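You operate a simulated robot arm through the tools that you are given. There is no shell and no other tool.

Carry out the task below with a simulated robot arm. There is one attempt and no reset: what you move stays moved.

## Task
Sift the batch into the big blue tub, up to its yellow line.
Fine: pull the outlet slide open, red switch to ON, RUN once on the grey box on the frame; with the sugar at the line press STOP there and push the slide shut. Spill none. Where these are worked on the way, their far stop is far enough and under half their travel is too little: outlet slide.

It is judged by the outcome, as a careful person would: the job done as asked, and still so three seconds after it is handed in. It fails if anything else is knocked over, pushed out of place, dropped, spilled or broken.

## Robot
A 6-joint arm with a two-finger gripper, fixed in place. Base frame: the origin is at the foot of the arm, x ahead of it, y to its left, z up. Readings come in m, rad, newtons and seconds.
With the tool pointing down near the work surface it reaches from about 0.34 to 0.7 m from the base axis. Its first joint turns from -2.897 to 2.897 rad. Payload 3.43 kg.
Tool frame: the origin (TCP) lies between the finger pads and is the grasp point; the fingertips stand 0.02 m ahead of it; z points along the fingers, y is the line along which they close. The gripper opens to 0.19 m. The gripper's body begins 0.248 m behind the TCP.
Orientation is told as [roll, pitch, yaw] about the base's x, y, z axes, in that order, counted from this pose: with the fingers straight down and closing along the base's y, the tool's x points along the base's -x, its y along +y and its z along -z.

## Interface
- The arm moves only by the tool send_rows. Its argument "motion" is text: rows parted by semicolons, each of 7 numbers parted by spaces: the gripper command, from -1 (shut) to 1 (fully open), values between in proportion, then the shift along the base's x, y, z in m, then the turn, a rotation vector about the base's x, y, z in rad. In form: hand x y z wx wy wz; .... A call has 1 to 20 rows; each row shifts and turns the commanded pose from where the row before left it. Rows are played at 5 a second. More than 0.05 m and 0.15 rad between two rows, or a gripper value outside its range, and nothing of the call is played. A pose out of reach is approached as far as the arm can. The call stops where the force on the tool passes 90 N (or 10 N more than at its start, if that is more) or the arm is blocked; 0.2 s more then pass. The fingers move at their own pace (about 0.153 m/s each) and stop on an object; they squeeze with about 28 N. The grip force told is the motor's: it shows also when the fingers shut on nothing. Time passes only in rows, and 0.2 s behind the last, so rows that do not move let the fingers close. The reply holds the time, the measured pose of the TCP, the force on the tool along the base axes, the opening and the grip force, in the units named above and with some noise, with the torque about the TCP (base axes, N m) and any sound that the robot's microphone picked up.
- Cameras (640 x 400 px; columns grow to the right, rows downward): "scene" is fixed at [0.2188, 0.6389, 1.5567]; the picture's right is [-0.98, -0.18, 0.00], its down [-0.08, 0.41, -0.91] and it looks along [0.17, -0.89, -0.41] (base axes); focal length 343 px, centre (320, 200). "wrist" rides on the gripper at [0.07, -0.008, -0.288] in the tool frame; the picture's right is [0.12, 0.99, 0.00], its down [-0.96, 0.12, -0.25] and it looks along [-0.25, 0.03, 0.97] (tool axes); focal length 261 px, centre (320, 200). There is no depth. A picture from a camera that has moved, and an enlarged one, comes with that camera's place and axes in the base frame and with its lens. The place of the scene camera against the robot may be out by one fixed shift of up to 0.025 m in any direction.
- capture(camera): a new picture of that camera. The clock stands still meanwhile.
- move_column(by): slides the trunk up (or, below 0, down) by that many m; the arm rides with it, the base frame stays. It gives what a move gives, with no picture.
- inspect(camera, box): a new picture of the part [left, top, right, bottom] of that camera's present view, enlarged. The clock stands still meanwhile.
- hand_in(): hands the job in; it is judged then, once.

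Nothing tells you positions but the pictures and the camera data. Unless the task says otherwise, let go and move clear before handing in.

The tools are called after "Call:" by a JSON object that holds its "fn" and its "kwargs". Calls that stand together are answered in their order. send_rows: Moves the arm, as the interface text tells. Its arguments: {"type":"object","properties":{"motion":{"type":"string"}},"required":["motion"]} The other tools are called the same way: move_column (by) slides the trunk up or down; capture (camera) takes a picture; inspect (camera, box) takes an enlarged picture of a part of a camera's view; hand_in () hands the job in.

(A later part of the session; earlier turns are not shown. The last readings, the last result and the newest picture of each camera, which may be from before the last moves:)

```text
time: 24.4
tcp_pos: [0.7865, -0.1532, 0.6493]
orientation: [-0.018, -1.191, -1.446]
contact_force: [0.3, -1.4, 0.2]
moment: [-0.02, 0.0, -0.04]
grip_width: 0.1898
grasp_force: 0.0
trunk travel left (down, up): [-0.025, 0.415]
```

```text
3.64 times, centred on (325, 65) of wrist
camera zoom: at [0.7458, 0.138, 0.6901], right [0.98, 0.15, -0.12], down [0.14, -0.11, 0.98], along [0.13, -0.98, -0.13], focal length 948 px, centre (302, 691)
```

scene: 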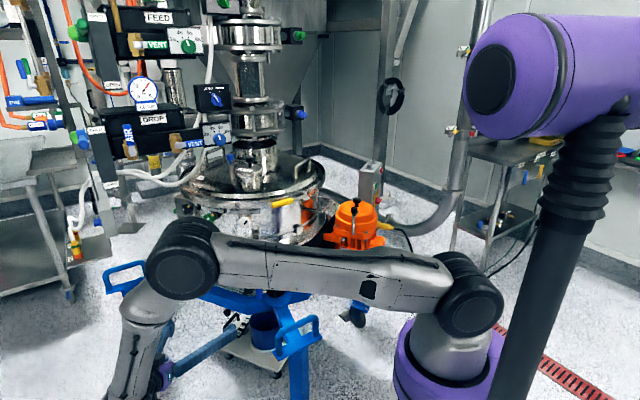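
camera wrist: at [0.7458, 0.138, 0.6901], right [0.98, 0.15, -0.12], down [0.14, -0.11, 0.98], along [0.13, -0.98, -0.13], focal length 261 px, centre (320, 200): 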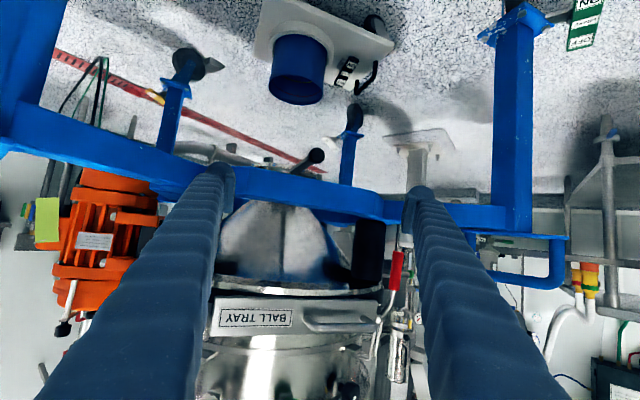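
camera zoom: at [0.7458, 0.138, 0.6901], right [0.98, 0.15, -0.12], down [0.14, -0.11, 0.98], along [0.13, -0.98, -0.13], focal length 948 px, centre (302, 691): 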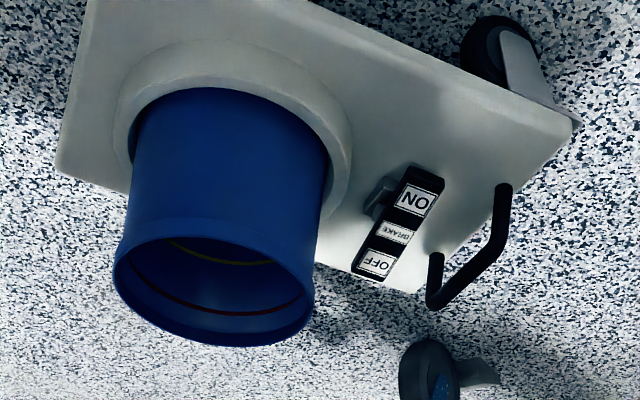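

The two views agree: the knob's end is at about (0.798, -0.362, 0.537), and the bar points along (0.245, 0.969). I flatten the tilt a little, narrow the gripper and move to 10 cm in front of it.

Call:
{"fn": "send_rows", "kwargs": {"motion": "-0.1 0 -0.03 -0.022 -0.139 -0.015 0; -0.1 0 -0.03 -0.022 0 0 0; -0.1 0 -0.03 -0.022 0 0 0; -0.1 -0.001 -0.03 -0.022 0 0 0; -0.1 0 0 0 0 0 0"}}

Call:
{"fn": "capture", "kwargs": {"camera": "wrist"}}

Call:
{"fn": "inspect", "kwargs": {"camera": "wrist", "box": [250, 100, 400, 230]}}

```text
time: 25.6
tcp_pos: [0.7868, -0.2727, 0.5616]
orientation: [-0.025, -1.33, -1.438]
contact_force: [0.7, -0.2, 0.0]
moment: [-0.08, -0.03, -0.02]
grip_width: 0.0855
grasp_force: 0.0
trunk travel left (down, up): [-0.025, 0.415]
```

```text
taken
camera wrist: at [0.7461, 0.0212, 0.5607], right [0.98, 0.13, -0.12], down [0.12, 0.02, 0.99], along [0.14, -0.99, 0.01], focal length 261 px, centre (320, 200)
```

wrist: 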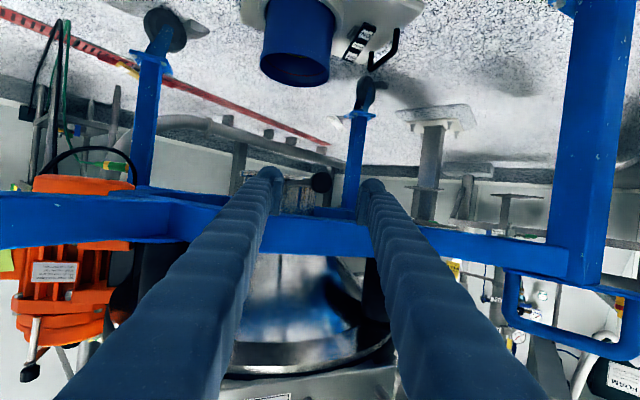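

```text
3.08 times, centred on (325, 165) of wrist
camera zoom: at [0.7461, 0.0212, 0.5607], right [0.98, 0.13, -0.12], down [0.12, 0.02, 0.99], along [0.14, -0.99, 0.01], focal length 802 px, centre (305, 308)
```

zoom: 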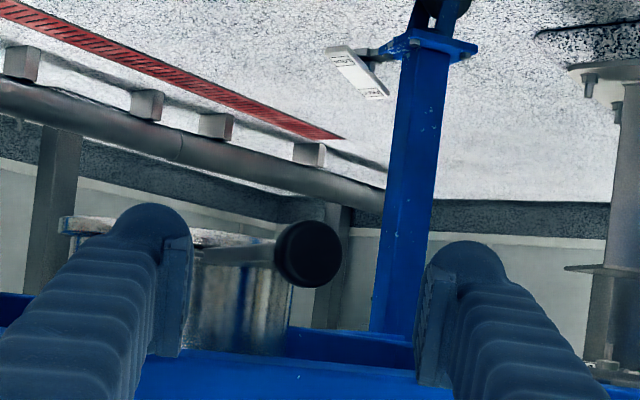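

The knob sits centred between the fingers. I go straight in along the tool axis and close on it.

Call:
{"fn": "send_rows", "kwargs": {"motion": "-0.1 0.0026 -0.0241 -0.006 0 0 0; -0.1 0.0026 -0.0241 -0.006 0 0 0; -0.1 0.0026 -0.0241 -0.006 0 0 0; -0.1 0.0024 -0.0235 -0.006 0 0 0; -0.1 0 0 0 0 0 0"}}

Call:
{"fn": "inspect", "kwargs": {"camera": "wrist", "box": [250, 100, 400, 230]}}

```text
time: 26.8
tcp_pos: [0.7964, -0.3687, 0.5368]
orientation: [-0.027, -1.329, -1.438]
contact_force: [0.0, -0.3, 0.2]
moment: [-0.03, 0.02, 0.0]
grip_width: 0.0856
grasp_force: 0.0
trunk travel left (down, up): [-0.025, 0.415]
```

```text
3.08 times, centred on (325, 165) of wrist
camera zoom: at [0.7554, -0.0739, 0.5366], right [0.98, 0.13, -0.12], down [0.12, 0.02, 0.99], along [0.14, -0.99, 0.01], focal length 802 px, centre (305, 308)
```

zoom: 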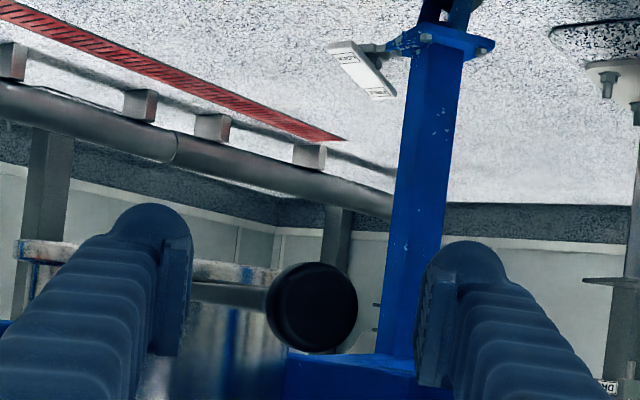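

Call:
{"fn": "send_rows", "kwargs": {"motion": "-1 0 0 0 0 0 0; -1 0 0 0 0 0 0; -1 0 0 0 0 0 0"}}

Call:
{"fn": "inspect", "kwargs": {"camera": "wrist", "box": [250, 100, 400, 230]}}

```text
time: 27.6
tcp_pos: [0.7987, -0.3672, 0.5363]
orientation: [-0.021, -1.33, -1.442]
contact_force: [28.6, -5.8, -2.9]
moment: [0.15, 0.01, -0.48]
grip_width: 0.0308
grasp_force: 44.7
trunk travel left (down, up): [-0.025, 0.415]
```

```text
3.08 times, centred on (325, 165) of wrist
camera zoom: at [0.757, -0.0736, 0.5368], right [0.98, 0.14, -0.12], down [0.12, 0.02, 0.99], along [0.14, -0.99, 0.01], focal length 802 px, centre (305, 308)
```

zoom: 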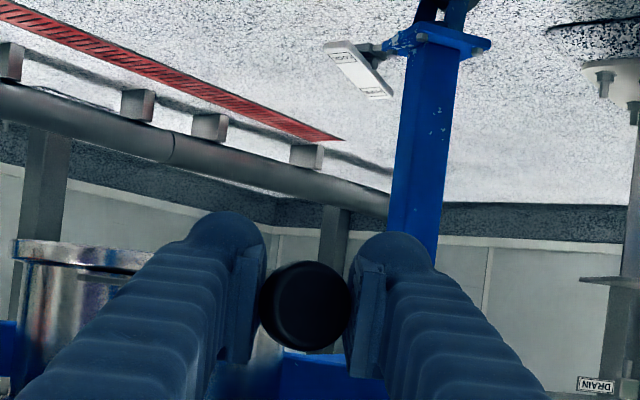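

The knob is gripped (31 mm). I relieve the side load and start pulling gently along the bar, watching the forces.

Call:
{"fn": "send_rows", "kwargs": {"motion": "-1 0.003 0.0 0 0 0 0; -1 0.0027 0.0096 0 0 0 0; -1 0.0054 0.0193 0 0 0 0; -1 0 0 0 0 0 0"}}

Call:
{"fn": "inspect", "kwargs": {"camera": "wrist", "box": [220, 80, 420, 240]}}

```text
time: 28.6
tcp_pos: [0.8034, -0.3417, 0.5359]
orientation: [-0.032, -1.331, -1.437]
contact_force: [-4.6, 0.3, 6.4]
moment: [-0.31, 0.05, -0.17]
grip_width: 0.0307
grasp_force: 45.1
trunk travel left (down, up): [-0.025, 0.415]
```

```text
2.50 times, centred on (320, 160) of wrist
camera zoom: at [0.7648, -0.0465, 0.5365], right [0.98, 0.13, -0.12], down [0.12, 0.02, 0.99], along [0.13, -0.99, 0.01], focal length 652 px, centre (320, 300)
```

zoom: 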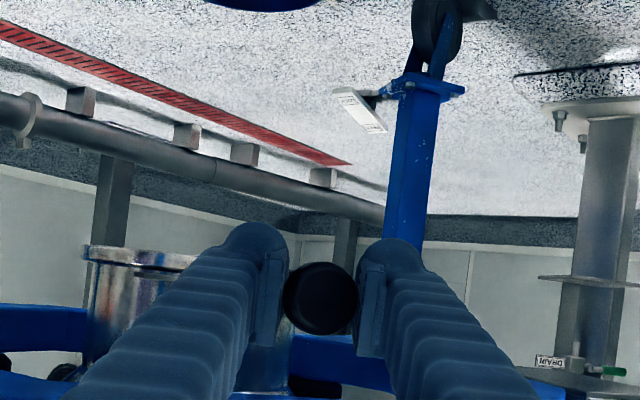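

It slides easily along about (0.2, 0.98). I continue pulling.

Call:
{"fn": "send_rows", "kwargs": {"motion": "-1 0.003 0.0195 0 0 0 0; -1 0.004 0.0195 0 0 0 0; -1 0.004 0.0195 0 0 0 0; -1 0 0 0 0 0 0"}}

Call:
{"fn": "inspect", "kwargs": {"camera": "wrist", "box": [220, 80, 420, 240]}}

Call:
{"fn": "inspect", "kwargs": {"camera": "scene", "box": [200, 260, 300, 340]}}

```text
time: 29.6
tcp_pos: [0.8188, -0.2813, 0.5362]
orientation: [-0.025, -1.33, -1.441]
contact_force: [-2.7, 0.7, 7.1]
moment: [0.04, 0.01, -0.17]
grip_width: 0.0308
grasp_force: 45.3
trunk travel left (down, up): [-0.025, 0.415]
```

```text
2.50 times, centred on (320, 160) of wrist
camera zoom: at [0.7776, 0.0118, 0.5364], right [0.98, 0.13, -0.12], down [0.12, 0.02, 0.99], along [0.14, -0.99, 0.01], focal length 652 px, centre (320, 300)
```

zoom: 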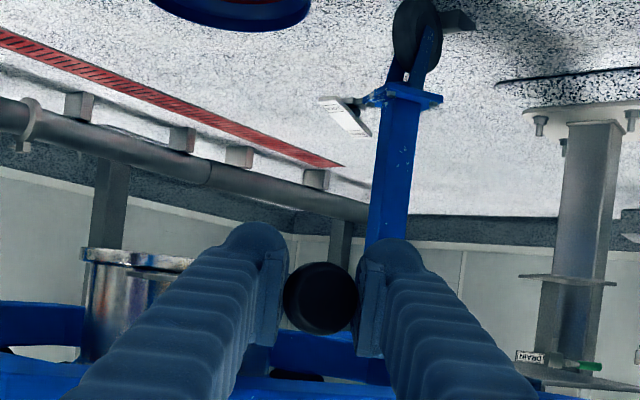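

```text
5.00 times, centred on (250, 300) of scene
camera zoom: at [0.2188, 0.6389, 1.5567], right [-0.98, -0.18, 0.0], down [-0.08, 0.41, -0.91], along [0.17, -0.89, -0.41], focal length 1713 px, centre (670, -300)
```

zoom: 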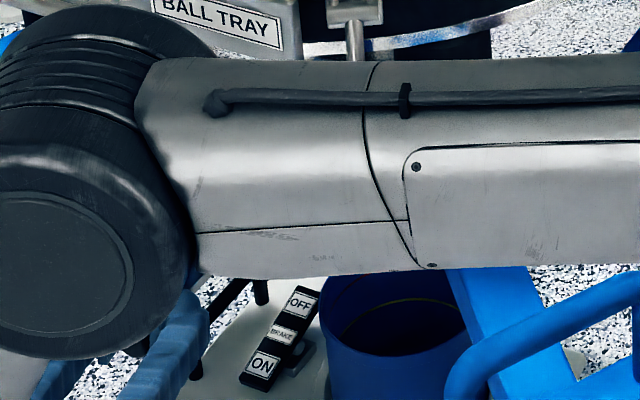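

Call:
{"fn": "send_rows", "kwargs": {"motion": "-1 0.0045 0.0195 0 0 0 0; -1 0.0045 0.0195 0 0 0 0; -1 0 0 0 0 0 0"}}

Call:
{"fn": "inspect", "kwargs": {"camera": "wrist", "box": [220, 80, 420, 240]}}

```text
time: 30.4
tcp_pos: [0.8246, -0.2469, 0.5349]
orientation: [-0.034, -1.33, -1.435]
contact_force: [-17.5, -42.1, 7.3]
moment: [0.12, 0.03, 0.18]
grip_width: 0.0308
grasp_force: 45.1
trunk travel left (down, up): [-0.025, 0.415]
```

```text
2.50 times, centred on (320, 160) of wrist
camera zoom: at [0.7861, 0.0481, 0.5359], right [0.98, 0.13, -0.12], down [0.12, 0.02, 0.99], along [0.13, -0.99, 0.01], focal length 652 px, centre (320, 300)
```

zoom: 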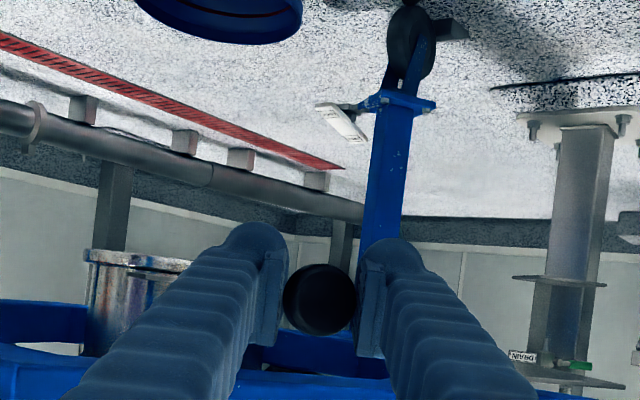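

The slide hit its stop after about 0.12 m (force rose to ~45 N). I ease off, release, and back away.

Call:
{"fn": "send_rows", "kwargs": {"motion": "-1 -0.0005 -0.003 0 0 0 0; -0.1 0 0 0 0 0 0; -0.1 0 0 0 0 0 0; -0.1 0 0 0 0 0 0; -0.1 -0.0026 0.0241 0.006 0 0 0; -0.1 -0.0026 0.0241 0.006 0 0 0; -0.1 -0.0026 0.0241 0.006 0 0 0; -0.1 -0.0026 0.0241 0.006 0 0 0; -0.1 0 0 0 0 0 0"}}

Call:
{"fn": "capture", "kwargs": {"camera": "wrist"}}

Call:
{"fn": "inspect", "kwargs": {"camera": "wrist", "box": [220, 80, 420, 240]}}

```text
time: 32.4
tcp_pos: [0.8162, -0.1476, 0.5598]
orientation: [-0.027, -1.328, -1.437]
contact_force: [-0.2, 0.4, 0.0]
moment: [0.0, 0.04, 0.0]
grip_width: 0.0855
grasp_force: 0.0
trunk travel left (down, up): [-0.025, 0.415]
```

```text
taken
camera wrist: at [0.7758, 0.1466, 0.5599], right [0.98, 0.13, -0.12], down [0.12, 0.02, 0.99], along [0.14, -0.99, 0.01], focal length 261 px, centre (320, 200)
```

wrist: 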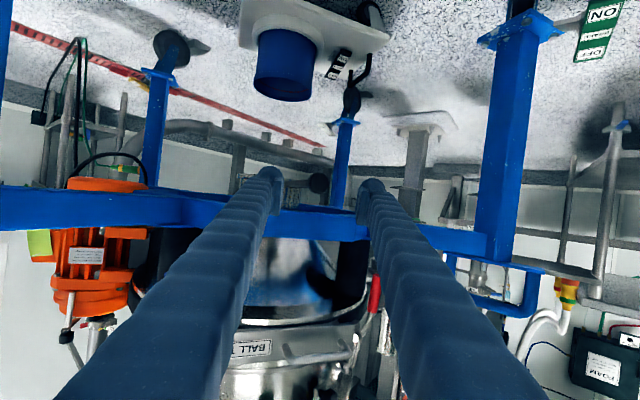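

```text
2.50 times, centred on (320, 160) of wrist
camera zoom: at [0.7758, 0.1466, 0.5599], right [0.98, 0.13, -0.12], down [0.12, 0.02, 0.99], along [0.14, -0.99, 0.01], focal length 652 px, centre (320, 300)
```

zoom: 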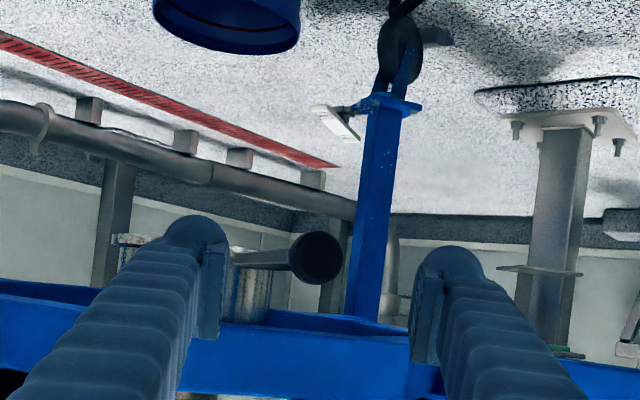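

The outlet slide is open and nothing flows yet, as expected before RUN. Next I back out, turn the hand down, and carry it round the front to the grey box.

Call:
{"fn": "send_rows", "kwargs": {"motion": "-0.1 -0.02 0.02 0.035 0.139 0.015 0; -0.1 -0.02 0.02 0.035 0.139 0.015 0; -0.1 -0.02 0.02 0.035 0.139 0.015 0; -0.1 -0.02 0.02 0.035 0.139 0.015 0; -0.1 -0.015 0 0.03 0.139 0.015 0; -0.1 -0.015 0 0.03 0.139 0.015 0; -0.1 -0.015 0 0.03 0.139 0.015 0; -0.1 -0.015 0 0.03 0.139 0.015 0; -0.1 -0.015 0 0.03 0.139 0.015 0; -0.1 0 0 0.02 0 0 0.13; -0.1 0 0 0.01 0 0 0.13; -0.1 0 0 0 0 0 0"}}

Call:
{"fn": "capture", "kwargs": {"camera": "wrist"}}

Call:
{"fn": "capture", "kwargs": {"camera": "scene"}}

```text
time: 35.0
tcp_pos: [0.6614, -0.0696, 0.8812]
orientation: [-0.004, -0.071, -1.198]
contact_force: [-0.4, -0.6, 0.6]
moment: [0.01, -0.04, 0.06]
grip_width: 0.0856
grasp_force: 0.0
trunk travel left (down, up): [-0.025, 0.415]
```

```text
taken
camera wrist: at [0.6204, 0.0116, 1.1624], right [0.88, 0.47, -0.01], down [0.45, -0.83, 0.32], along [0.14, -0.28, -0.95], focal length 261 px, centre (320, 200)
```

wrist: 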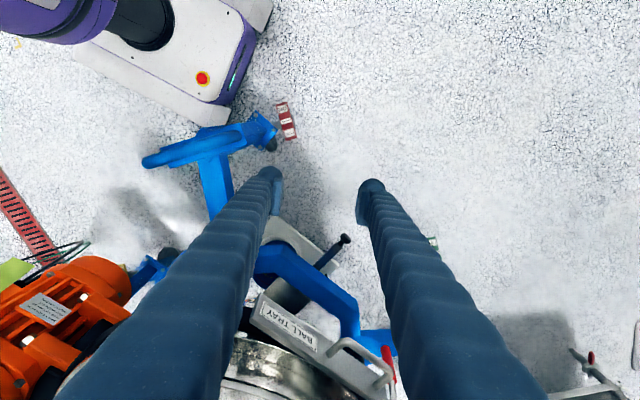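

```text
taken
```

scene: 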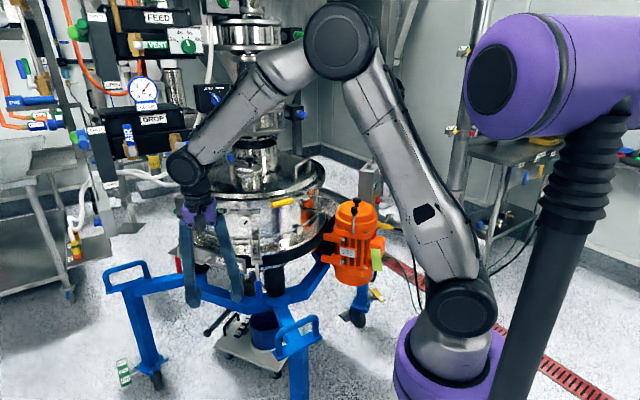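

Call:
{"fn": "send_rows", "kwargs": {"motion": "-0.1 -0.038 -0.029 0.003 0 0 0.07; -0.1 -0.038 -0.029 0.003 0 0 0.07; -0.1 -0.038 -0.029 0.003 0 0 0.07; -0.1 -0.038 -0.029 0.003 0 0 0.07; -0.1 -0.038 -0.029 0.003 0 0 0.07; -0.1 -0.038 -0.029 0.003 0 0 0.07; -0.1 -0.038 -0.029 0.003 0 0 0.07; -0.1 -0.038 -0.029 0 0 0 0.07; -0.1 -0.038 -0.029 0 0 0 0.07; -0.1 -0.038 -0.029 0 0 0 0.07; -0.1 -0.038 -0.029 0 0 0 0.07; -0.1 -0.038 -0.029 0 0 0 0.07; -0.1 -0.038 -0.029 0 0 0 0.07; -0.1 -0.038 -0.029 0 0 0 0.07; -0.1 0 0 0 0 0 0"}}

Call:
{"fn": "capture", "kwargs": {"camera": "wrist"}}

Call:
{"fn": "capture", "kwargs": {"camera": "scene"}}

```text
time: 38.2
tcp_pos: [0.1278, -0.4739, 0.8989]
orientation: [-0.003, -0.073, -0.218]
contact_force: [-0.7, 0.3, -1.3]
moment: [0.06, -0.04, 0.01]
grip_width: 0.0855
grasp_force: 0.0
trunk travel left (down, up): [-0.025, 0.415]
```

```text
taken
camera wrist: at [0.0372, -0.4619, 1.1807], right [0.1, 1.0, -0.01], down [0.94, -0.09, 0.32], along [0.31, -0.04, -0.95], focal length 261 px, centre (320, 200)
```

wrist: 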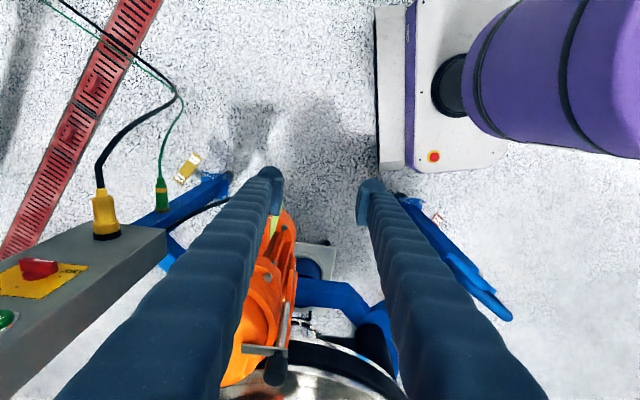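

```text
taken
```

scene: 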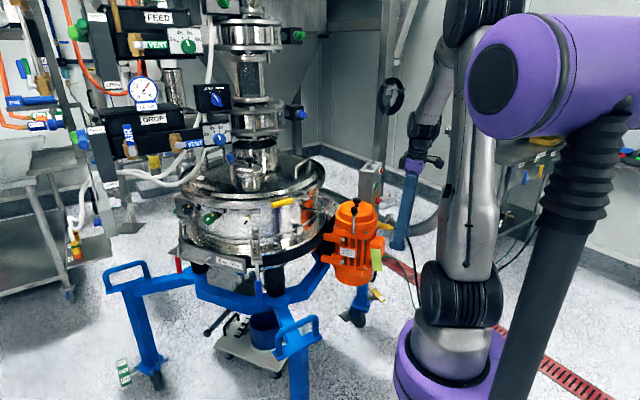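

The path was clear. Now I level the tool toward the box face in front of the red switch.

Call:
{"fn": "send_rows", "kwargs": {"motion": "-0.1 -0.011 -0.03 -0.003 -0.0297 -0.1467 0; -0.1 -0.011 -0.03 -0.003 -0.0297 -0.1467 0; -0.1 -0.011 -0.03 -0.003 -0.0297 -0.1467 0; -0.1 -0.011 -0.03 -0.003 -0.0297 -0.1467 0; -0.1 -0.011 -0.03 -0.003 -0.0297 -0.1467 0; -0.1 -0.011 -0.033 -0.003 -0.0297 -0.1467 0; -0.1 -0.011 -0.033 -0.003 -0.0297 -0.1467 0; -0.1 -0.011 -0.034 -0.003 -0.0297 -0.1467 0; -0.1 -0.011 -0.034 -0.003 -0.0297 -0.1467 0; -0.1 -0.011 -0.034 -0.003 -0.0297 -0.1467 0; -0.1 0 0 0 0 0 0"}}

Call:
{"fn": "capture", "kwargs": {"camera": "wrist"}}

Call:
{"fn": "capture", "kwargs": {"camera": "scene"}}

```text
time: 40.6
tcp_pos: [0.021, -0.7939, 0.8733]
orientation: [1.595, -1.551, -1.801]
contact_force: [-0.4, 0.2, -0.4]
moment: [-0.02, -0.16, 0.1]
grip_width: 0.0855
grasp_force: 0.0
trunk travel left (down, up): [-0.025, 0.415]
```

```text
taken
camera wrist: at [-0.2632, -0.7423, 0.8017], right [0.2, 0.97, -0.1], down [-0.22, 0.14, 0.96], along [0.95, -0.17, 0.25], focal length 261 px, centre (320, 200)
```

wrist: 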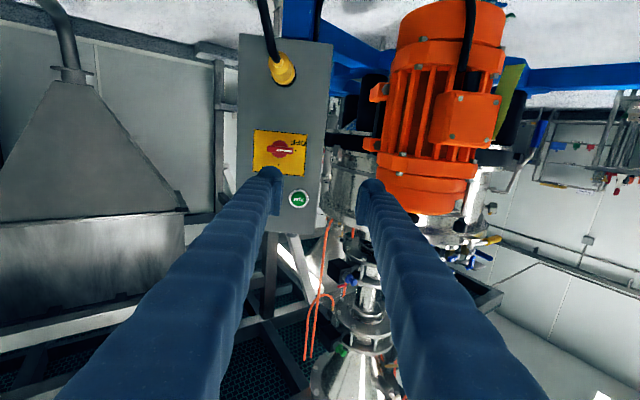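

```text
taken
```

scene: 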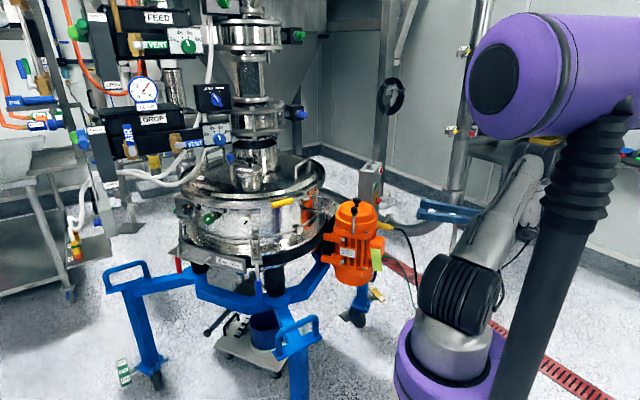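

Call:
{"fn": "inspect", "kwargs": {"camera": "wrist", "box": [230, 100, 340, 220]}}

```text
3.33 times, centred on (285, 160) of wrist
camera zoom: at [-0.2632, -0.7423, 0.8017], right [0.2, 0.97, -0.1], down [-0.22, 0.14, 0.96], along [0.95, -0.17, 0.25], focal length 869 px, centre (437, 333)
```

zoom: 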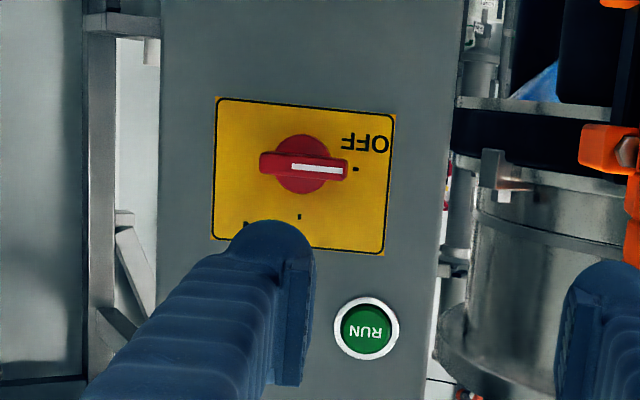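

The switch handle is at about (0.213, -0.916, 0.841). I rotate the hand a quarter turn so the fingers can close over the horizontal handle.

Call:
{"fn": "send_rows", "kwargs": {"motion": "-0.1 0 0 0 -0.1398 0.0292 0; -0.1 0 0 0 -0.1398 0.0292 0; -0.1 0 0 0 -0.1398 0.0292 0; -0.1 0 0 0 -0.1398 0.0292 0; -0.1 0 0 0 -0.1398 0.0292 0; -0.1 0 0 0 -0.1398 0.0292 0; -0.1 0 0 0 -0.1398 0.0292 0; -0.1 0 0 0 -0.1398 0.0292 0; -0.1 0 0 0 -0.1398 0.0292 0; -0.1 0 0 0 -0.1398 0.0292 0; -0.1 0 0 0 -0.1398 0.0292 0; -0.1 0 0 0 0 0 0"}}

Call:
{"fn": "capture", "kwargs": {"camera": "wrist"}}

Call:
{"fn": "capture", "kwargs": {"camera": "scene"}}

```text
time: 43.2
tcp_pos: [-0.0567, -0.9446, 0.8936]
orientation: [-1.566, -0.317, 1.364]
contact_force: [-0.5, -0.3, 0.0]
moment: [-0.02, -0.01, 0.0]
grip_width: 0.0853
grasp_force: 0.1
out of reach, approached as far as the arm can: row 4, 5, 6, 7, 8, 10, 11
trunk travel left (down, up): [-0.025, 0.415]
```

```text
taken
camera wrist: at [-0.3532, -0.9528, 0.8806], right [0.04, 0.19, -0.98], down [-0.05, 0.98, 0.19], along [1.0, 0.04, 0.05], focal length 261 px, centre (320, 200)
```

wrist: 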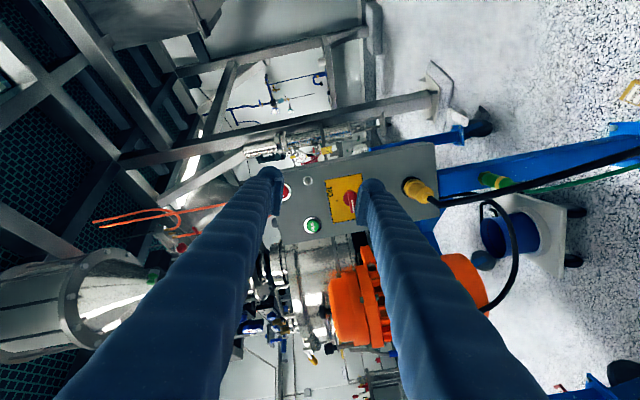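

```text
taken
```

scene: 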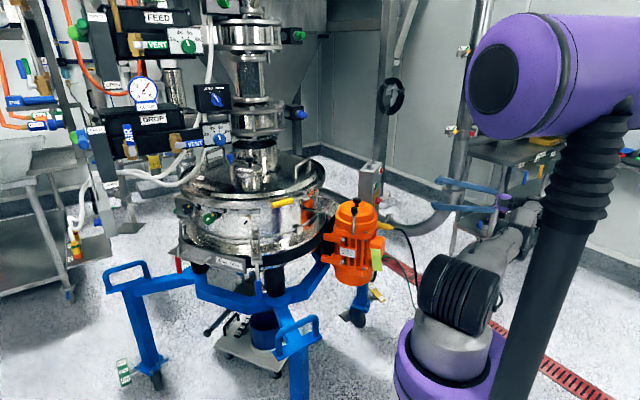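

The wrist cannot turn that way (joint limit). I turn back and go the other way round instead, so the grip turn ends on the far side.

Call:
{"fn": "send_rows", "kwargs": {"motion": "-0.1 0.0075 0.0165 -0.0025 0.137 -0.0286 0; -0.1 0.0075 0.0165 -0.0025 0.137 -0.0286 0; -0.1 0.0075 0.0165 -0.0025 0.137 -0.0286 0; -0.1 0.0075 0.0165 -0.0025 0.137 -0.0286 0; -0.1 0.0075 0.0165 -0.0025 0.137 -0.0286 0; -0.1 0.0075 0.0165 -0.0025 0.137 -0.0286 0; -0.1 0.0075 0.0165 -0.0025 0.137 -0.0286 0; -0.1 0.0075 0.0165 -0.0025 0.137 -0.0286 0; -0.1 0.0075 0.0165 0 0.137 -0.0286 0; -0.1 0 0 0 0 0 0"}}

Call:
{"fn": "capture", "kwargs": {"camera": "wrist"}}

```text
time: 45.4
tcp_pos: [-0.0646, -0.9242, 0.8445]
orientation: [1.678, -1.565, -1.873]
contact_force: [0.2, -0.3, -0.4]
moment: [-0.03, -0.01, -0.03]
grip_width: 0.0858
grasp_force: 0.1
out of reach, approached as far as the arm can: row 1, 2, 3, 4, 5, 6, 7, 8, 9
trunk travel left (down, up): [-0.025, 0.415]
```

```text
taken
camera wrist: at [-0.3487, -0.8759, 0.7725], right [0.2, 0.97, -0.11], down [-0.22, 0.16, 0.96], along [0.96, -0.16, 0.25], focal length 261 px, centre (320, 200)
```

wrist: 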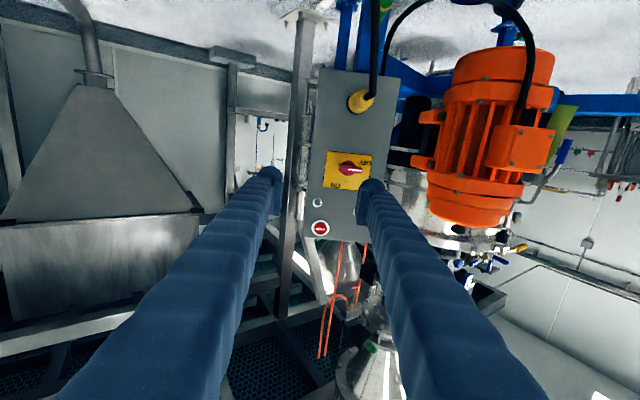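

Call:
{"fn": "send_rows", "kwargs": {"motion": "-0.1 0.01 0.03 0.005 0 0 0; -0.1 0.01 0.03 0.005 0 0 0; -0.1 0.01 0.03 0.005 0 0 0; -0.1 0.01 0.03 0.005 0 0 0; -0.1 0 0 0 0 0 0"}}

Call:
{"fn": "capture", "kwargs": {"camera": "scene"}}

```text
time: 46.6
tcp_pos: [-0.0725, -0.9208, 0.8428]
orientation: [1.689, -1.565, -1.889]
contact_force: [0.0, -0.1, 0.3]
moment: [0.02, -0.02, -0.02]
grip_width: 0.0853
grasp_force: 0.0
out of reach, approached as far as the arm can: row 1, 2, 3, 4
trunk travel left (down, up): [-0.025, 0.415]
```

```text
taken
```

scene: 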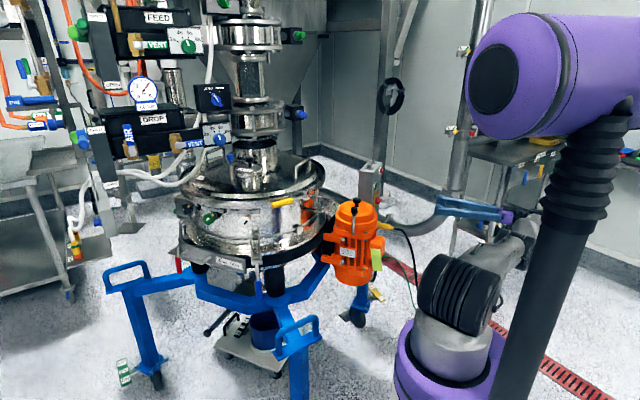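

I'm against a joint limit here; turning the hand the other way should free it. I turn +0.7 rad about the tool axis, then move back.

Call:
{"fn": "send_rows", "kwargs": {"motion": "-0.1 0 0 0 0.137 -0.0286 0; -0.1 0 0 0 0.137 -0.0286 0; -0.1 0 0 0 0.137 -0.0286 0; -0.1 0 0 0 0.137 -0.0286 0; -0.1 0 0 0 0.137 -0.0286 0; -0.1 0.01 0.02 0.005 0 0 0; -0.1 0.01 0.02 0.005 0 0 0; -0.1 0 0 0 0 0 0"}}

Call:
{"fn": "capture", "kwargs": {"camera": "wrist"}}

```text
time: 48.4
tcp_pos: [-0.0722, -0.9207, 0.8423]
orientation: [1.576, -0.865, -1.774]
contact_force: [0.4, 1.3, -0.1]
moment: [0.01, 0.0, -0.01]
grip_width: 0.0853
grasp_force: 0.0
out of reach, approached as far as the arm can: row 6, 7
trunk travel left (down, up): [-0.025, 0.415]
```

```text
taken
camera wrist: at [-0.3471, -0.8246, 0.782], right [0.16, 0.82, 0.55], down [-0.35, -0.48, 0.81], along [0.92, -0.33, 0.21], focal length 261 px, centre (320, 200)
```

wrist: 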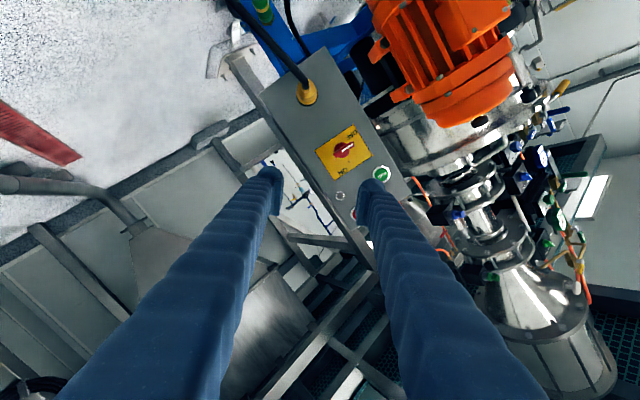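

The arm seems to be stretched nearly straight, where it can't step straight inward. I try a mostly sideways move (+x and up) to let the elbow bend again.

Call:
{"fn": "send_rows", "kwargs": {"motion": "-0.1 0.03 0 0.03 0 0 0; -0.1 0.03 0 0.03 0 0 0; -0.1 0.03 0 0.03 0 0 0; -0.1 0 0 0 0 0 0"}}

Call:
{"fn": "capture", "kwargs": {"camera": "scene"}}

```text
time: 49.4
tcp_pos: [-0.0072, -0.9707, 0.9219]
orientation: [1.574, -0.867, -1.769]
contact_force: [0.1, 0.3, -1.0]
moment: [0.02, 0.03, -0.01]
grip_width: 0.0854
grasp_force: 0.1
out of reach, approached as far as the arm can: row 1, 2, 3
trunk travel left (down, up): [-0.025, 0.415]
```

```text
taken
```

scene: 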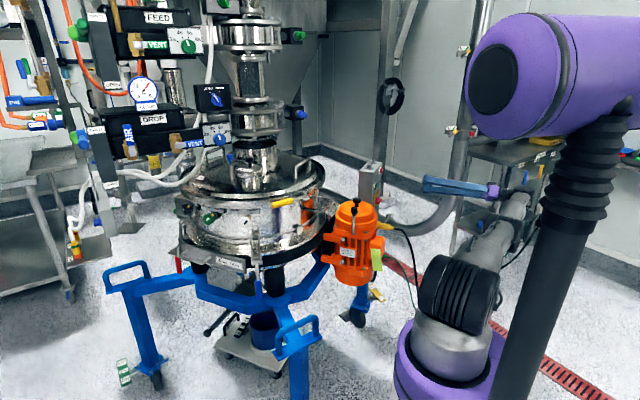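

The arm slides along a sphere – the elbow is at its straight limit. Moving downward with an inward component should bend it the right way.

Call:
{"fn": "send_rows", "kwargs": {"motion": "-0.1 0 0.02 -0.045 0 0 0; -0.1 0 0.02 -0.045 0 0 0; -0.1 0 0 0 0 0 0"}}

```text
time: 50.2
tcp_pos: [-0.017, -0.9475, 0.8275]
orientation: [1.573, -0.865, -1.774]
contact_force: [-0.6, -0.3, -0.3]
moment: [-0.02, -0.02, 0.07]
grip_width: 0.0853
grasp_force: 0.1
out of reach, approached as far as the arm can: row 1, 2
trunk travel left (down, up): [-0.025, 0.415]
```

D from shoulder to wrist stays constant, so the elbow has probably slipped slightly past straight. I stretch it outward first, and then bend it back by moving down and in.

Call:
{"fn": "send_rows", "kwargs": {"motion": "-0.1 -0.0125 -0.026 -0.007 0 0 0; -0.1 -0.0125 -0.026 -0.007 0 0 0; -0.1 0 0 0 0 0 0"}}

Call:
{"fn": "capture", "kwargs": {"camera": "scene"}}

```text
time: 51.0
tcp_pos: [-0.0183, -0.9502, 0.8285]
orientation: [1.576, -0.867, -1.774]
contact_force: [-0.3, 0.3, 0.0]
moment: [0.06, -0.01, 0.03]
grip_width: 0.0855
grasp_force: 0.2
out of reach, approached as far as the arm can: row 1, 2
trunk travel left (down, up): [-0.025, 0.415]
```

```text
taken
```

scene: 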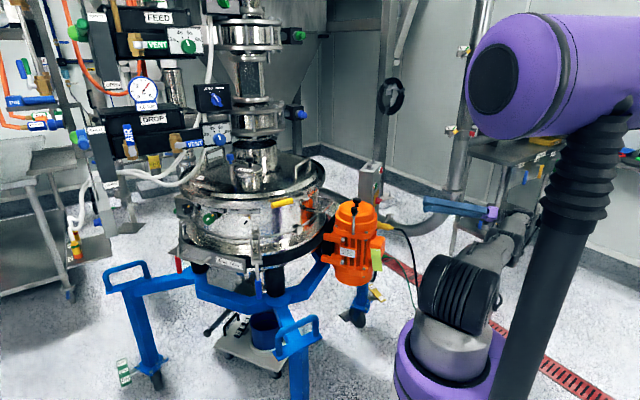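

Call:
{"fn": "send_rows", "kwargs": {"motion": "-0.1 0.0125 0.026 -0.02 0 0 0; -0.1 0.0125 0.026 -0.02 0 0 0; -0.1 0.0125 0.026 -0.02 0 0 0; -0.1 0.0125 0.026 -0.02 0 0 0; -0.1 0 0 0 0 0 0"}}

```text
time: 52.2
tcp_pos: [-0.0121, -0.9301, 0.7623]
orientation: [1.576, -0.866, -1.773]
contact_force: [0.5, 0.1, 0.4]
moment: [0.02, 0.01, -0.01]
grip_width: 0.0854
grasp_force: 0.1
out of reach, approached as far as the arm can: row 1, 2, 3, 4
trunk travel left (down, up): [-0.025, 0.415]
```

It bent slightly the wrong way again. I stretch to straight once more, and this time come in while moving up.

Call:
{"fn": "send_rows", "kwargs": {"motion": "-0.1 -0.0123 -0.0258 -0.009 0 0 0; -0.1 -0.0123 -0.0258 -0.009 0 0 0; -0.1 0 0 0.04 0 0 0; -0.1 0.005 0.01 0.045 0 0 0; -0.1 0.0125 0.026 0.02 0 0 0; -0.1 0.0125 0.026 0.02 0 0 0; -0.1 0 0 0 0 0 0"}}

```text
time: 53.8
tcp_pos: [-0.0231, -0.951, 0.8577]
orientation: [1.576, -0.865, -1.771]
contact_force: [-0.5, 0.2, -0.3]
moment: [0.04, -0.01, 0.0]
grip_width: 0.0857
grasp_force: 0.1
out of reach, approached as far as the arm can: row 1, 2, 3, 4, 5, 6
trunk travel left (down, up): [-0.025, 0.415]
```

The elbow keeps falling back to the over-straight side. I'll go up, stretch, then sweep downward with outward bias so the elbow crosses to the right side, and only then come in.

Call:
{"fn": "send_rows", "kwargs": {"motion": "-0.1 0 0 0.045 0 0 0; -0.1 0 0 0.045 0 0 0; -0.1 0 0 0.045 0 0 0; -0.1 -0.0125 -0.026 0 0 0 0; -0.1 -0.0125 -0.026 0 0 0 0; -0.1 -0.004 -0.008 -0.04 0 0 0; -0.1 -0.004 -0.008 -0.04 0 0 0; -0.1 -0.004 -0.008 -0.04 0 0 0; -0.1 -0.004 -0.008 -0.04 0 0 0; -0.1 -0.004 -0.008 -0.04 0 0 0; -0.1 -0.004 -0.008 -0.04 0 0 0; -0.1 0 0 0 0 0 0"}}

Call:
{"fn": "send_rows", "kwargs": {"motion": "-0.1 0.0125 0.026 0 0 0 0; -0.1 0.0125 0.026 0 0 0 0; -0.1 0.0125 0.026 0 0 0 0; -0.1 0 0 0 0 0 0"}}

```text
time: 56.4
tcp_pos: [-0.0164, -0.9382, 0.7879]
orientation: [1.574, -0.864, -1.775]
contact_force: [0.0, -0.5, -0.1]
moment: [-0.03, -0.01, 0.04]
grip_width: 0.0855
grasp_force: 0.2
out of reach, approached as far as the arm can: row 1, 2, 4, 5, 6, 7, 8, 9, 10, 11
trunk travel left (down, up): [-0.025, 0.415]
```

```text
time: 57.4
tcp_pos: [0.0202, -0.8587, 0.788]
orientation: [1.572, -0.867, -1.775]
contact_force: [0.0, 0.4, -0.7]
moment: [-0.01, 0.02, 0.0]
grip_width: 0.0856
grasp_force: 0.0
trunk travel left (down, up): [-0.025, 0.415]
```

The arm is free again (and I'll keep it well inside its reach). Now I finish the quarter turn and line up 10 cm in front of the switch handle.

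Call:
{"fn": "send_rows", "kwargs": {"motion": "-0.1 0.01 -0.004 0.0088 0.1415 -0.0296 0; -0.1 0.01 -0.004 0.0088 0.1415 -0.0296 0; -0.1 0.01 -0.004 0.0088 0.1415 -0.0296 0; -0.1 0.01 -0.004 0.0088 0.1415 -0.0296 0; -0.1 0.01 -0.004 0.0088 0.1415 -0.0296 0; -0.1 0.01 -0.004 0.0088 0.1415 -0.0296 0; -0.1 0 0 0 0 0 0"}}

Call:
{"fn": "capture", "kwargs": {"camera": "wrist"}}

Call:
{"fn": "capture", "kwargs": {"camera": "scene"}}

```text
time: 59.0
tcp_pos: [0.0794, -0.8847, 0.8402]
orientation: [1.574, 0.004, -1.775]
contact_force: [-0.8, 0.0, 0.6]
moment: [0.0, 0.01, 0.02]
grip_width: 0.0853
grasp_force: 0.1
trunk travel left (down, up): [-0.025, 0.415]
```

```text
taken
camera wrist: at [-0.1887, -0.7566, 0.8307], right [0.02, 0.11, 0.99], down [-0.44, -0.89, 0.11], along [0.9, -0.44, 0.03], focal length 261 px, centre (320, 200)
```

wrist: 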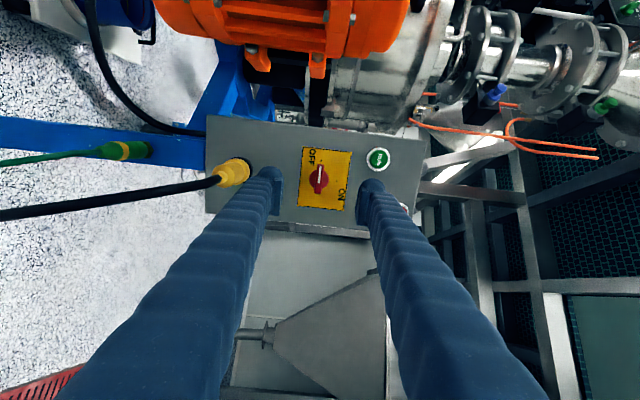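

```text
taken
```

scene: 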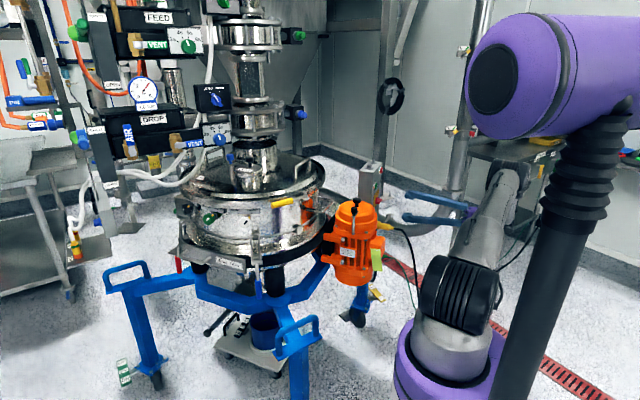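

Call:
{"fn": "inspect", "kwargs": {"camera": "wrist", "box": [260, 120, 400, 240]}}

```text
3.33 times, centred on (330, 180) of wrist
camera zoom: at [-0.1887, -0.7566, 0.8307], right [0.02, 0.11, 0.99], down [-0.44, -0.89, 0.11], along [0.9, -0.44, 0.03], focal length 869 px, centre (287, 267)
```

zoom: 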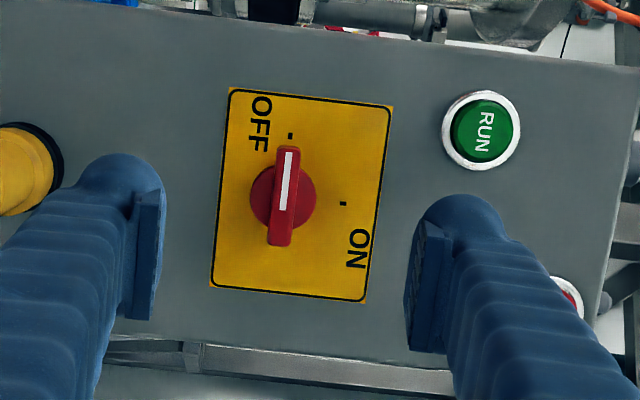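

The handle is centred between the fingers. I move in along the tool axis and stop just over the handle.

Call:
{"fn": "send_rows", "kwargs": {"motion": "-0.1 0.0245 -0.0057 0 0 0 0; -0.1 0.0245 -0.0057 0 0 0 0; -0.1 0.0245 -0.0057 0 0 0 0; -0.1 0.0245 -0.0057 0 0 0 0; -0.1 0.0245 -0.0057 0 0 0 0; -0.1 0 0 0 0 0 0"}}

Call:
{"fn": "capture", "kwargs": {"camera": "wrist"}}

Call:
{"fn": "inspect", "kwargs": {"camera": "wrist", "box": [260, 120, 400, 240]}}

Call:
{"fn": "inspect", "kwargs": {"camera": "scene", "box": [340, 150, 440, 240]}}

```text
time: 60.4
tcp_pos: [0.2027, -0.9133, 0.8397]
orientation: [1.575, 0.003, -1.777]
contact_force: [0.2, -0.4, -0.4]
moment: [-0.02, -0.01, 0.02]
grip_width: 0.0855
grasp_force: 0.1
trunk travel left (down, up): [-0.025, 0.415]
```

```text
taken
camera wrist: at [-0.0654, -0.7852, 0.8302], right [0.02, 0.12, 0.99], down [-0.44, -0.89, 0.11], along [0.9, -0.44, 0.03], focal length 261 px, centre (320, 200)
```

wrist: 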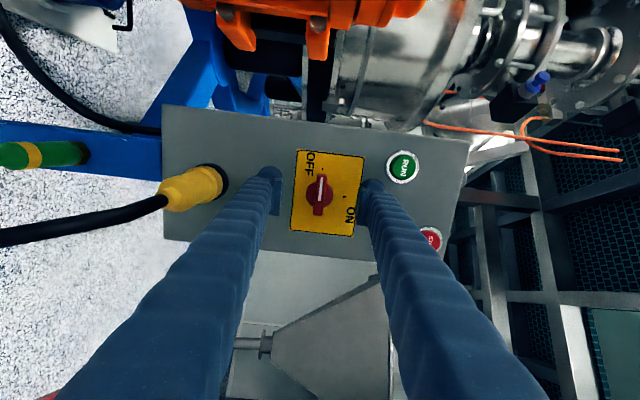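

```text
3.33 times, centred on (330, 180) of wrist
camera zoom: at [-0.0654, -0.7852, 0.8302], right [0.02, 0.12, 0.99], down [-0.44, -0.89, 0.11], along [0.9, -0.44, 0.03], focal length 869 px, centre (287, 267)
```

zoom: 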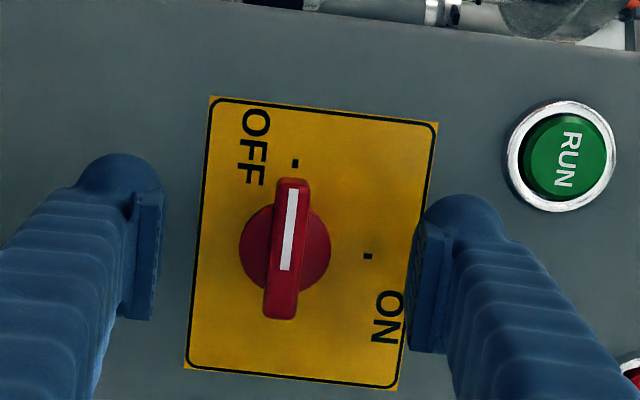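

```text
4.44 times, centred on (390, 195) of scene
camera zoom: at [0.2188, 0.6389, 1.5567], right [-0.98, -0.18, 0.0], down [-0.08, 0.41, -0.91], along [0.17, -0.89, -0.41], focal length 1523 px, centre (9, 222)
```

zoom: 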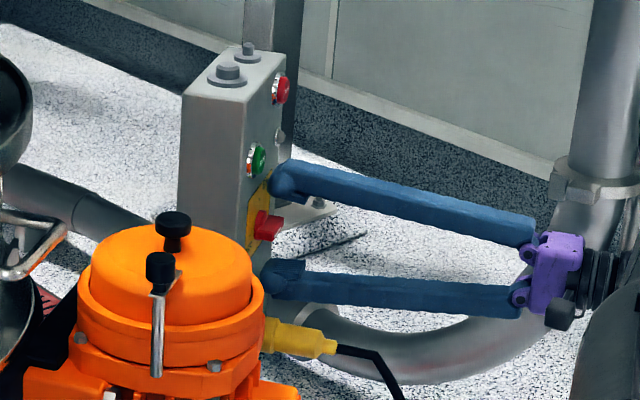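

Call:
{"fn": "send_rows", "kwargs": {"motion": "-0.1 0.0078 -0.0022 0 0 0 0; -0.1 0 0 0 0 0 0; -1 0 0 0 0 0 0; -1 0 0 0 0 0 0; -1 0 0 0 0 0 0"}}

Call:
{"fn": "inspect", "kwargs": {"camera": "wrist", "box": [260, 120, 400, 240]}}

Call:
{"fn": "inspect", "kwargs": {"camera": "scene", "box": [340, 150, 440, 240]}}

```text
time: 61.6
tcp_pos: [0.2035, -0.9163, 0.8395]
orientation: [1.576, 0.003, -1.779]
contact_force: [-60.2, 20.1, -10.9]
moment: [0.13, 0.76, -0.04]
grip_width: 0.0111
grasp_force: 44.5
trunk travel left (down, up): [-0.025, 0.415]
```

```text
3.33 times, centred on (330, 180) of wrist
camera zoom: at [-0.0641, -0.7866, 0.8295], right [0.02, 0.11, 0.99], down [-0.44, -0.89, 0.11], along [0.9, -0.44, 0.03], focal length 869 px, centre (287, 267)
```

zoom: 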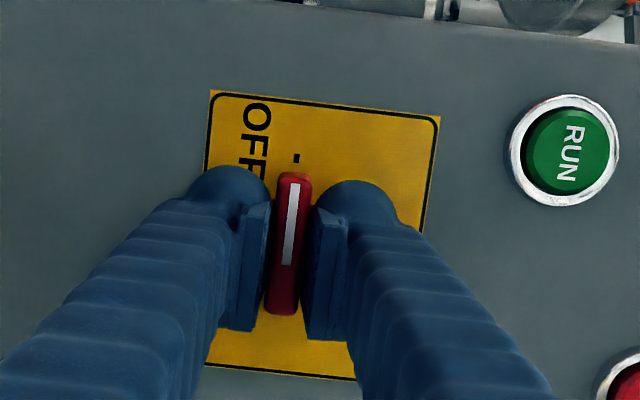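

```text
4.44 times, centred on (390, 195) of scene
camera zoom: at [0.2188, 0.6389, 1.5567], right [-0.98, -0.18, 0.0], down [-0.08, 0.41, -0.91], along [0.17, -0.89, -0.41], focal length 1523 px, centre (9, 222)
```

zoom: 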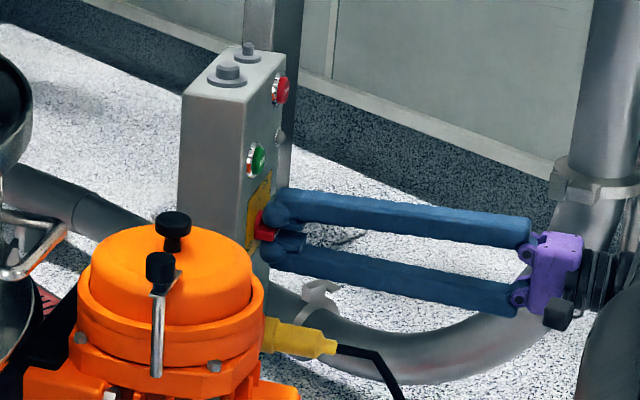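

The fingers hold the handle but press on the plate (63 N). I back off a few millimetres to relieve it, then turn the switch a quarter turn clockwise toward ON.

Call:
{"fn": "send_rows", "kwargs": {"motion": "-1 -0.007 0.0015 0 0 0 0; -1 0 0 0 0 0 0"}}

```text
time: 62.2
tcp_pos: [0.203, -0.9149, 0.8408]
orientation: [1.575, 0.003, -1.778]
contact_force: [-8.8, -11.0, -8.5]
moment: [0.07, 0.32, -0.28]
grip_width: 0.0114
grasp_force: 44.9
trunk travel left (down, up): [-0.025, 0.415]
```

Call:
{"fn": "send_rows", "kwargs": {"motion": "-1 0 0 0 0.1398 -0.0292 0; -1 0 0 0 0.1398 -0.0292 0; -1 0 0 0 0.1398 -0.0292 0; -1 0 0 0 0.1398 -0.0292 0; -1 0 0 0 0 0 0"}}

Call:
{"fn": "inspect", "kwargs": {"camera": "wrist", "box": [240, 110, 400, 250]}}

```text
time: 63.4
tcp_pos: [0.2037, -0.9153, 0.84]
orientation: [1.575, 0.574, -1.777]
contact_force: [2.0, -31.1, 0.6]
moment: [-0.04, -0.06, -0.57]
grip_width: 0.011
grasp_force: 44.1
trunk travel left (down, up): [-0.025, 0.415]
```

```text
2.86 times, centred on (320, 180) of wrist
camera zoom: at [-0.0661, -0.793, 0.8694], right [-0.09, -0.43, 0.9], down [-0.42, -0.8, -0.43], along [0.9, -0.42, -0.11], focal length 745 px, centre (320, 257)
```

zoom: 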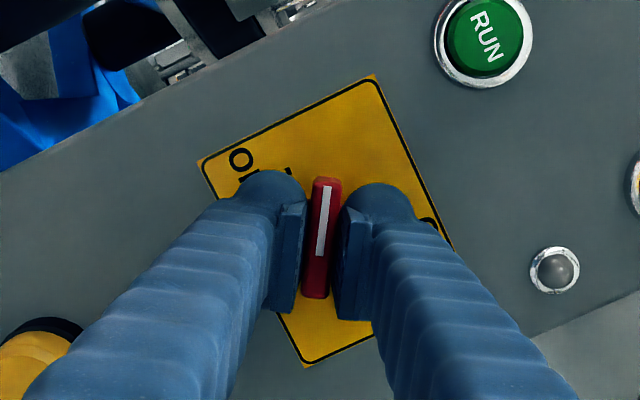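

The handle turns with the hand. I continue the rest of the quarter turn with a small correction for side load.

Call:
{"fn": "send_rows", "kwargs": {"motion": "-1 0 -0.002 0 0.1398 -0.0292 0; -1 0 0 0 0.1398 -0.0292 0; -1 0 0 0 0.1398 -0.0292 0; -1 0 0 0 0.1398 -0.0292 0; -1 0 0 0 0 0 0"}}

```text
time: 64.6
tcp_pos: [0.203, -0.9155, 0.8401]
orientation: [1.576, 1.145, -1.775]
contact_force: [-2.0, -8.0, 0.4]
moment: [-0.07, -0.35, -0.14]
grip_width: 0.0111
grasp_force: 44.2
trunk travel left (down, up): [-0.025, 0.415]
```

Call:
{"fn": "send_rows", "kwargs": {"motion": "-1 0 0 0 0.1398 -0.0292 0; -1 0 0 0 0.1398 -0.0292 0; -1 0 0 0 0.1398 -0.0292 0; -1 0 0 0 0 0 0"}}

Call:
{"fn": "capture", "kwargs": {"camera": "wrist"}}

Call:
{"fn": "inspect", "kwargs": {"camera": "wrist", "box": [240, 110, 400, 250]}}

```text
time: 65.6
tcp_pos: [0.2034, -0.9155, 0.8398]
orientation: [-1.504, 1.567, 1.429]
contact_force: [-0.6, 0.9, -2.8]
moment: [-0.11, -0.15, -0.16]
grip_width: 0.011
grasp_force: 44.4
trunk travel left (down, up): [-0.025, 0.415]
```

```text
taken
camera wrist: at [-0.0777, -0.847, 0.9098], right [-0.21, -0.97, 0.12], down [-0.27, -0.06, -0.96], along [0.94, -0.23, -0.25], focal length 261 px, centre (320, 200)
```

wrist: 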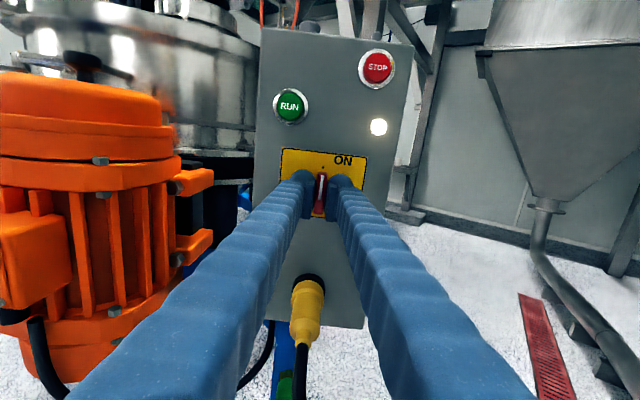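

```text
2.86 times, centred on (320, 180) of wrist
camera zoom: at [-0.0777, -0.847, 0.9098], right [-0.21, -0.97, 0.12], down [-0.27, -0.06, -0.96], along [0.94, -0.23, -0.25], focal length 745 px, centre (320, 257)
```

zoom: 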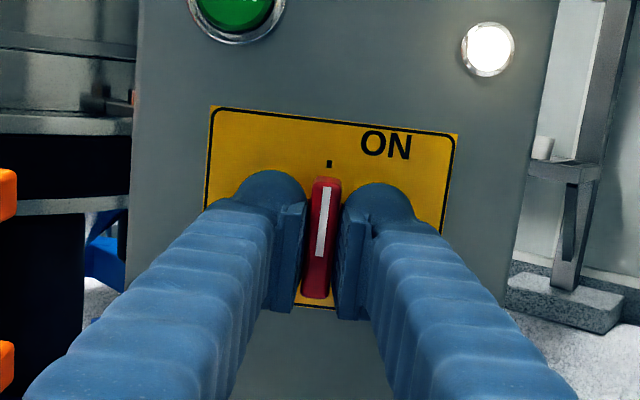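

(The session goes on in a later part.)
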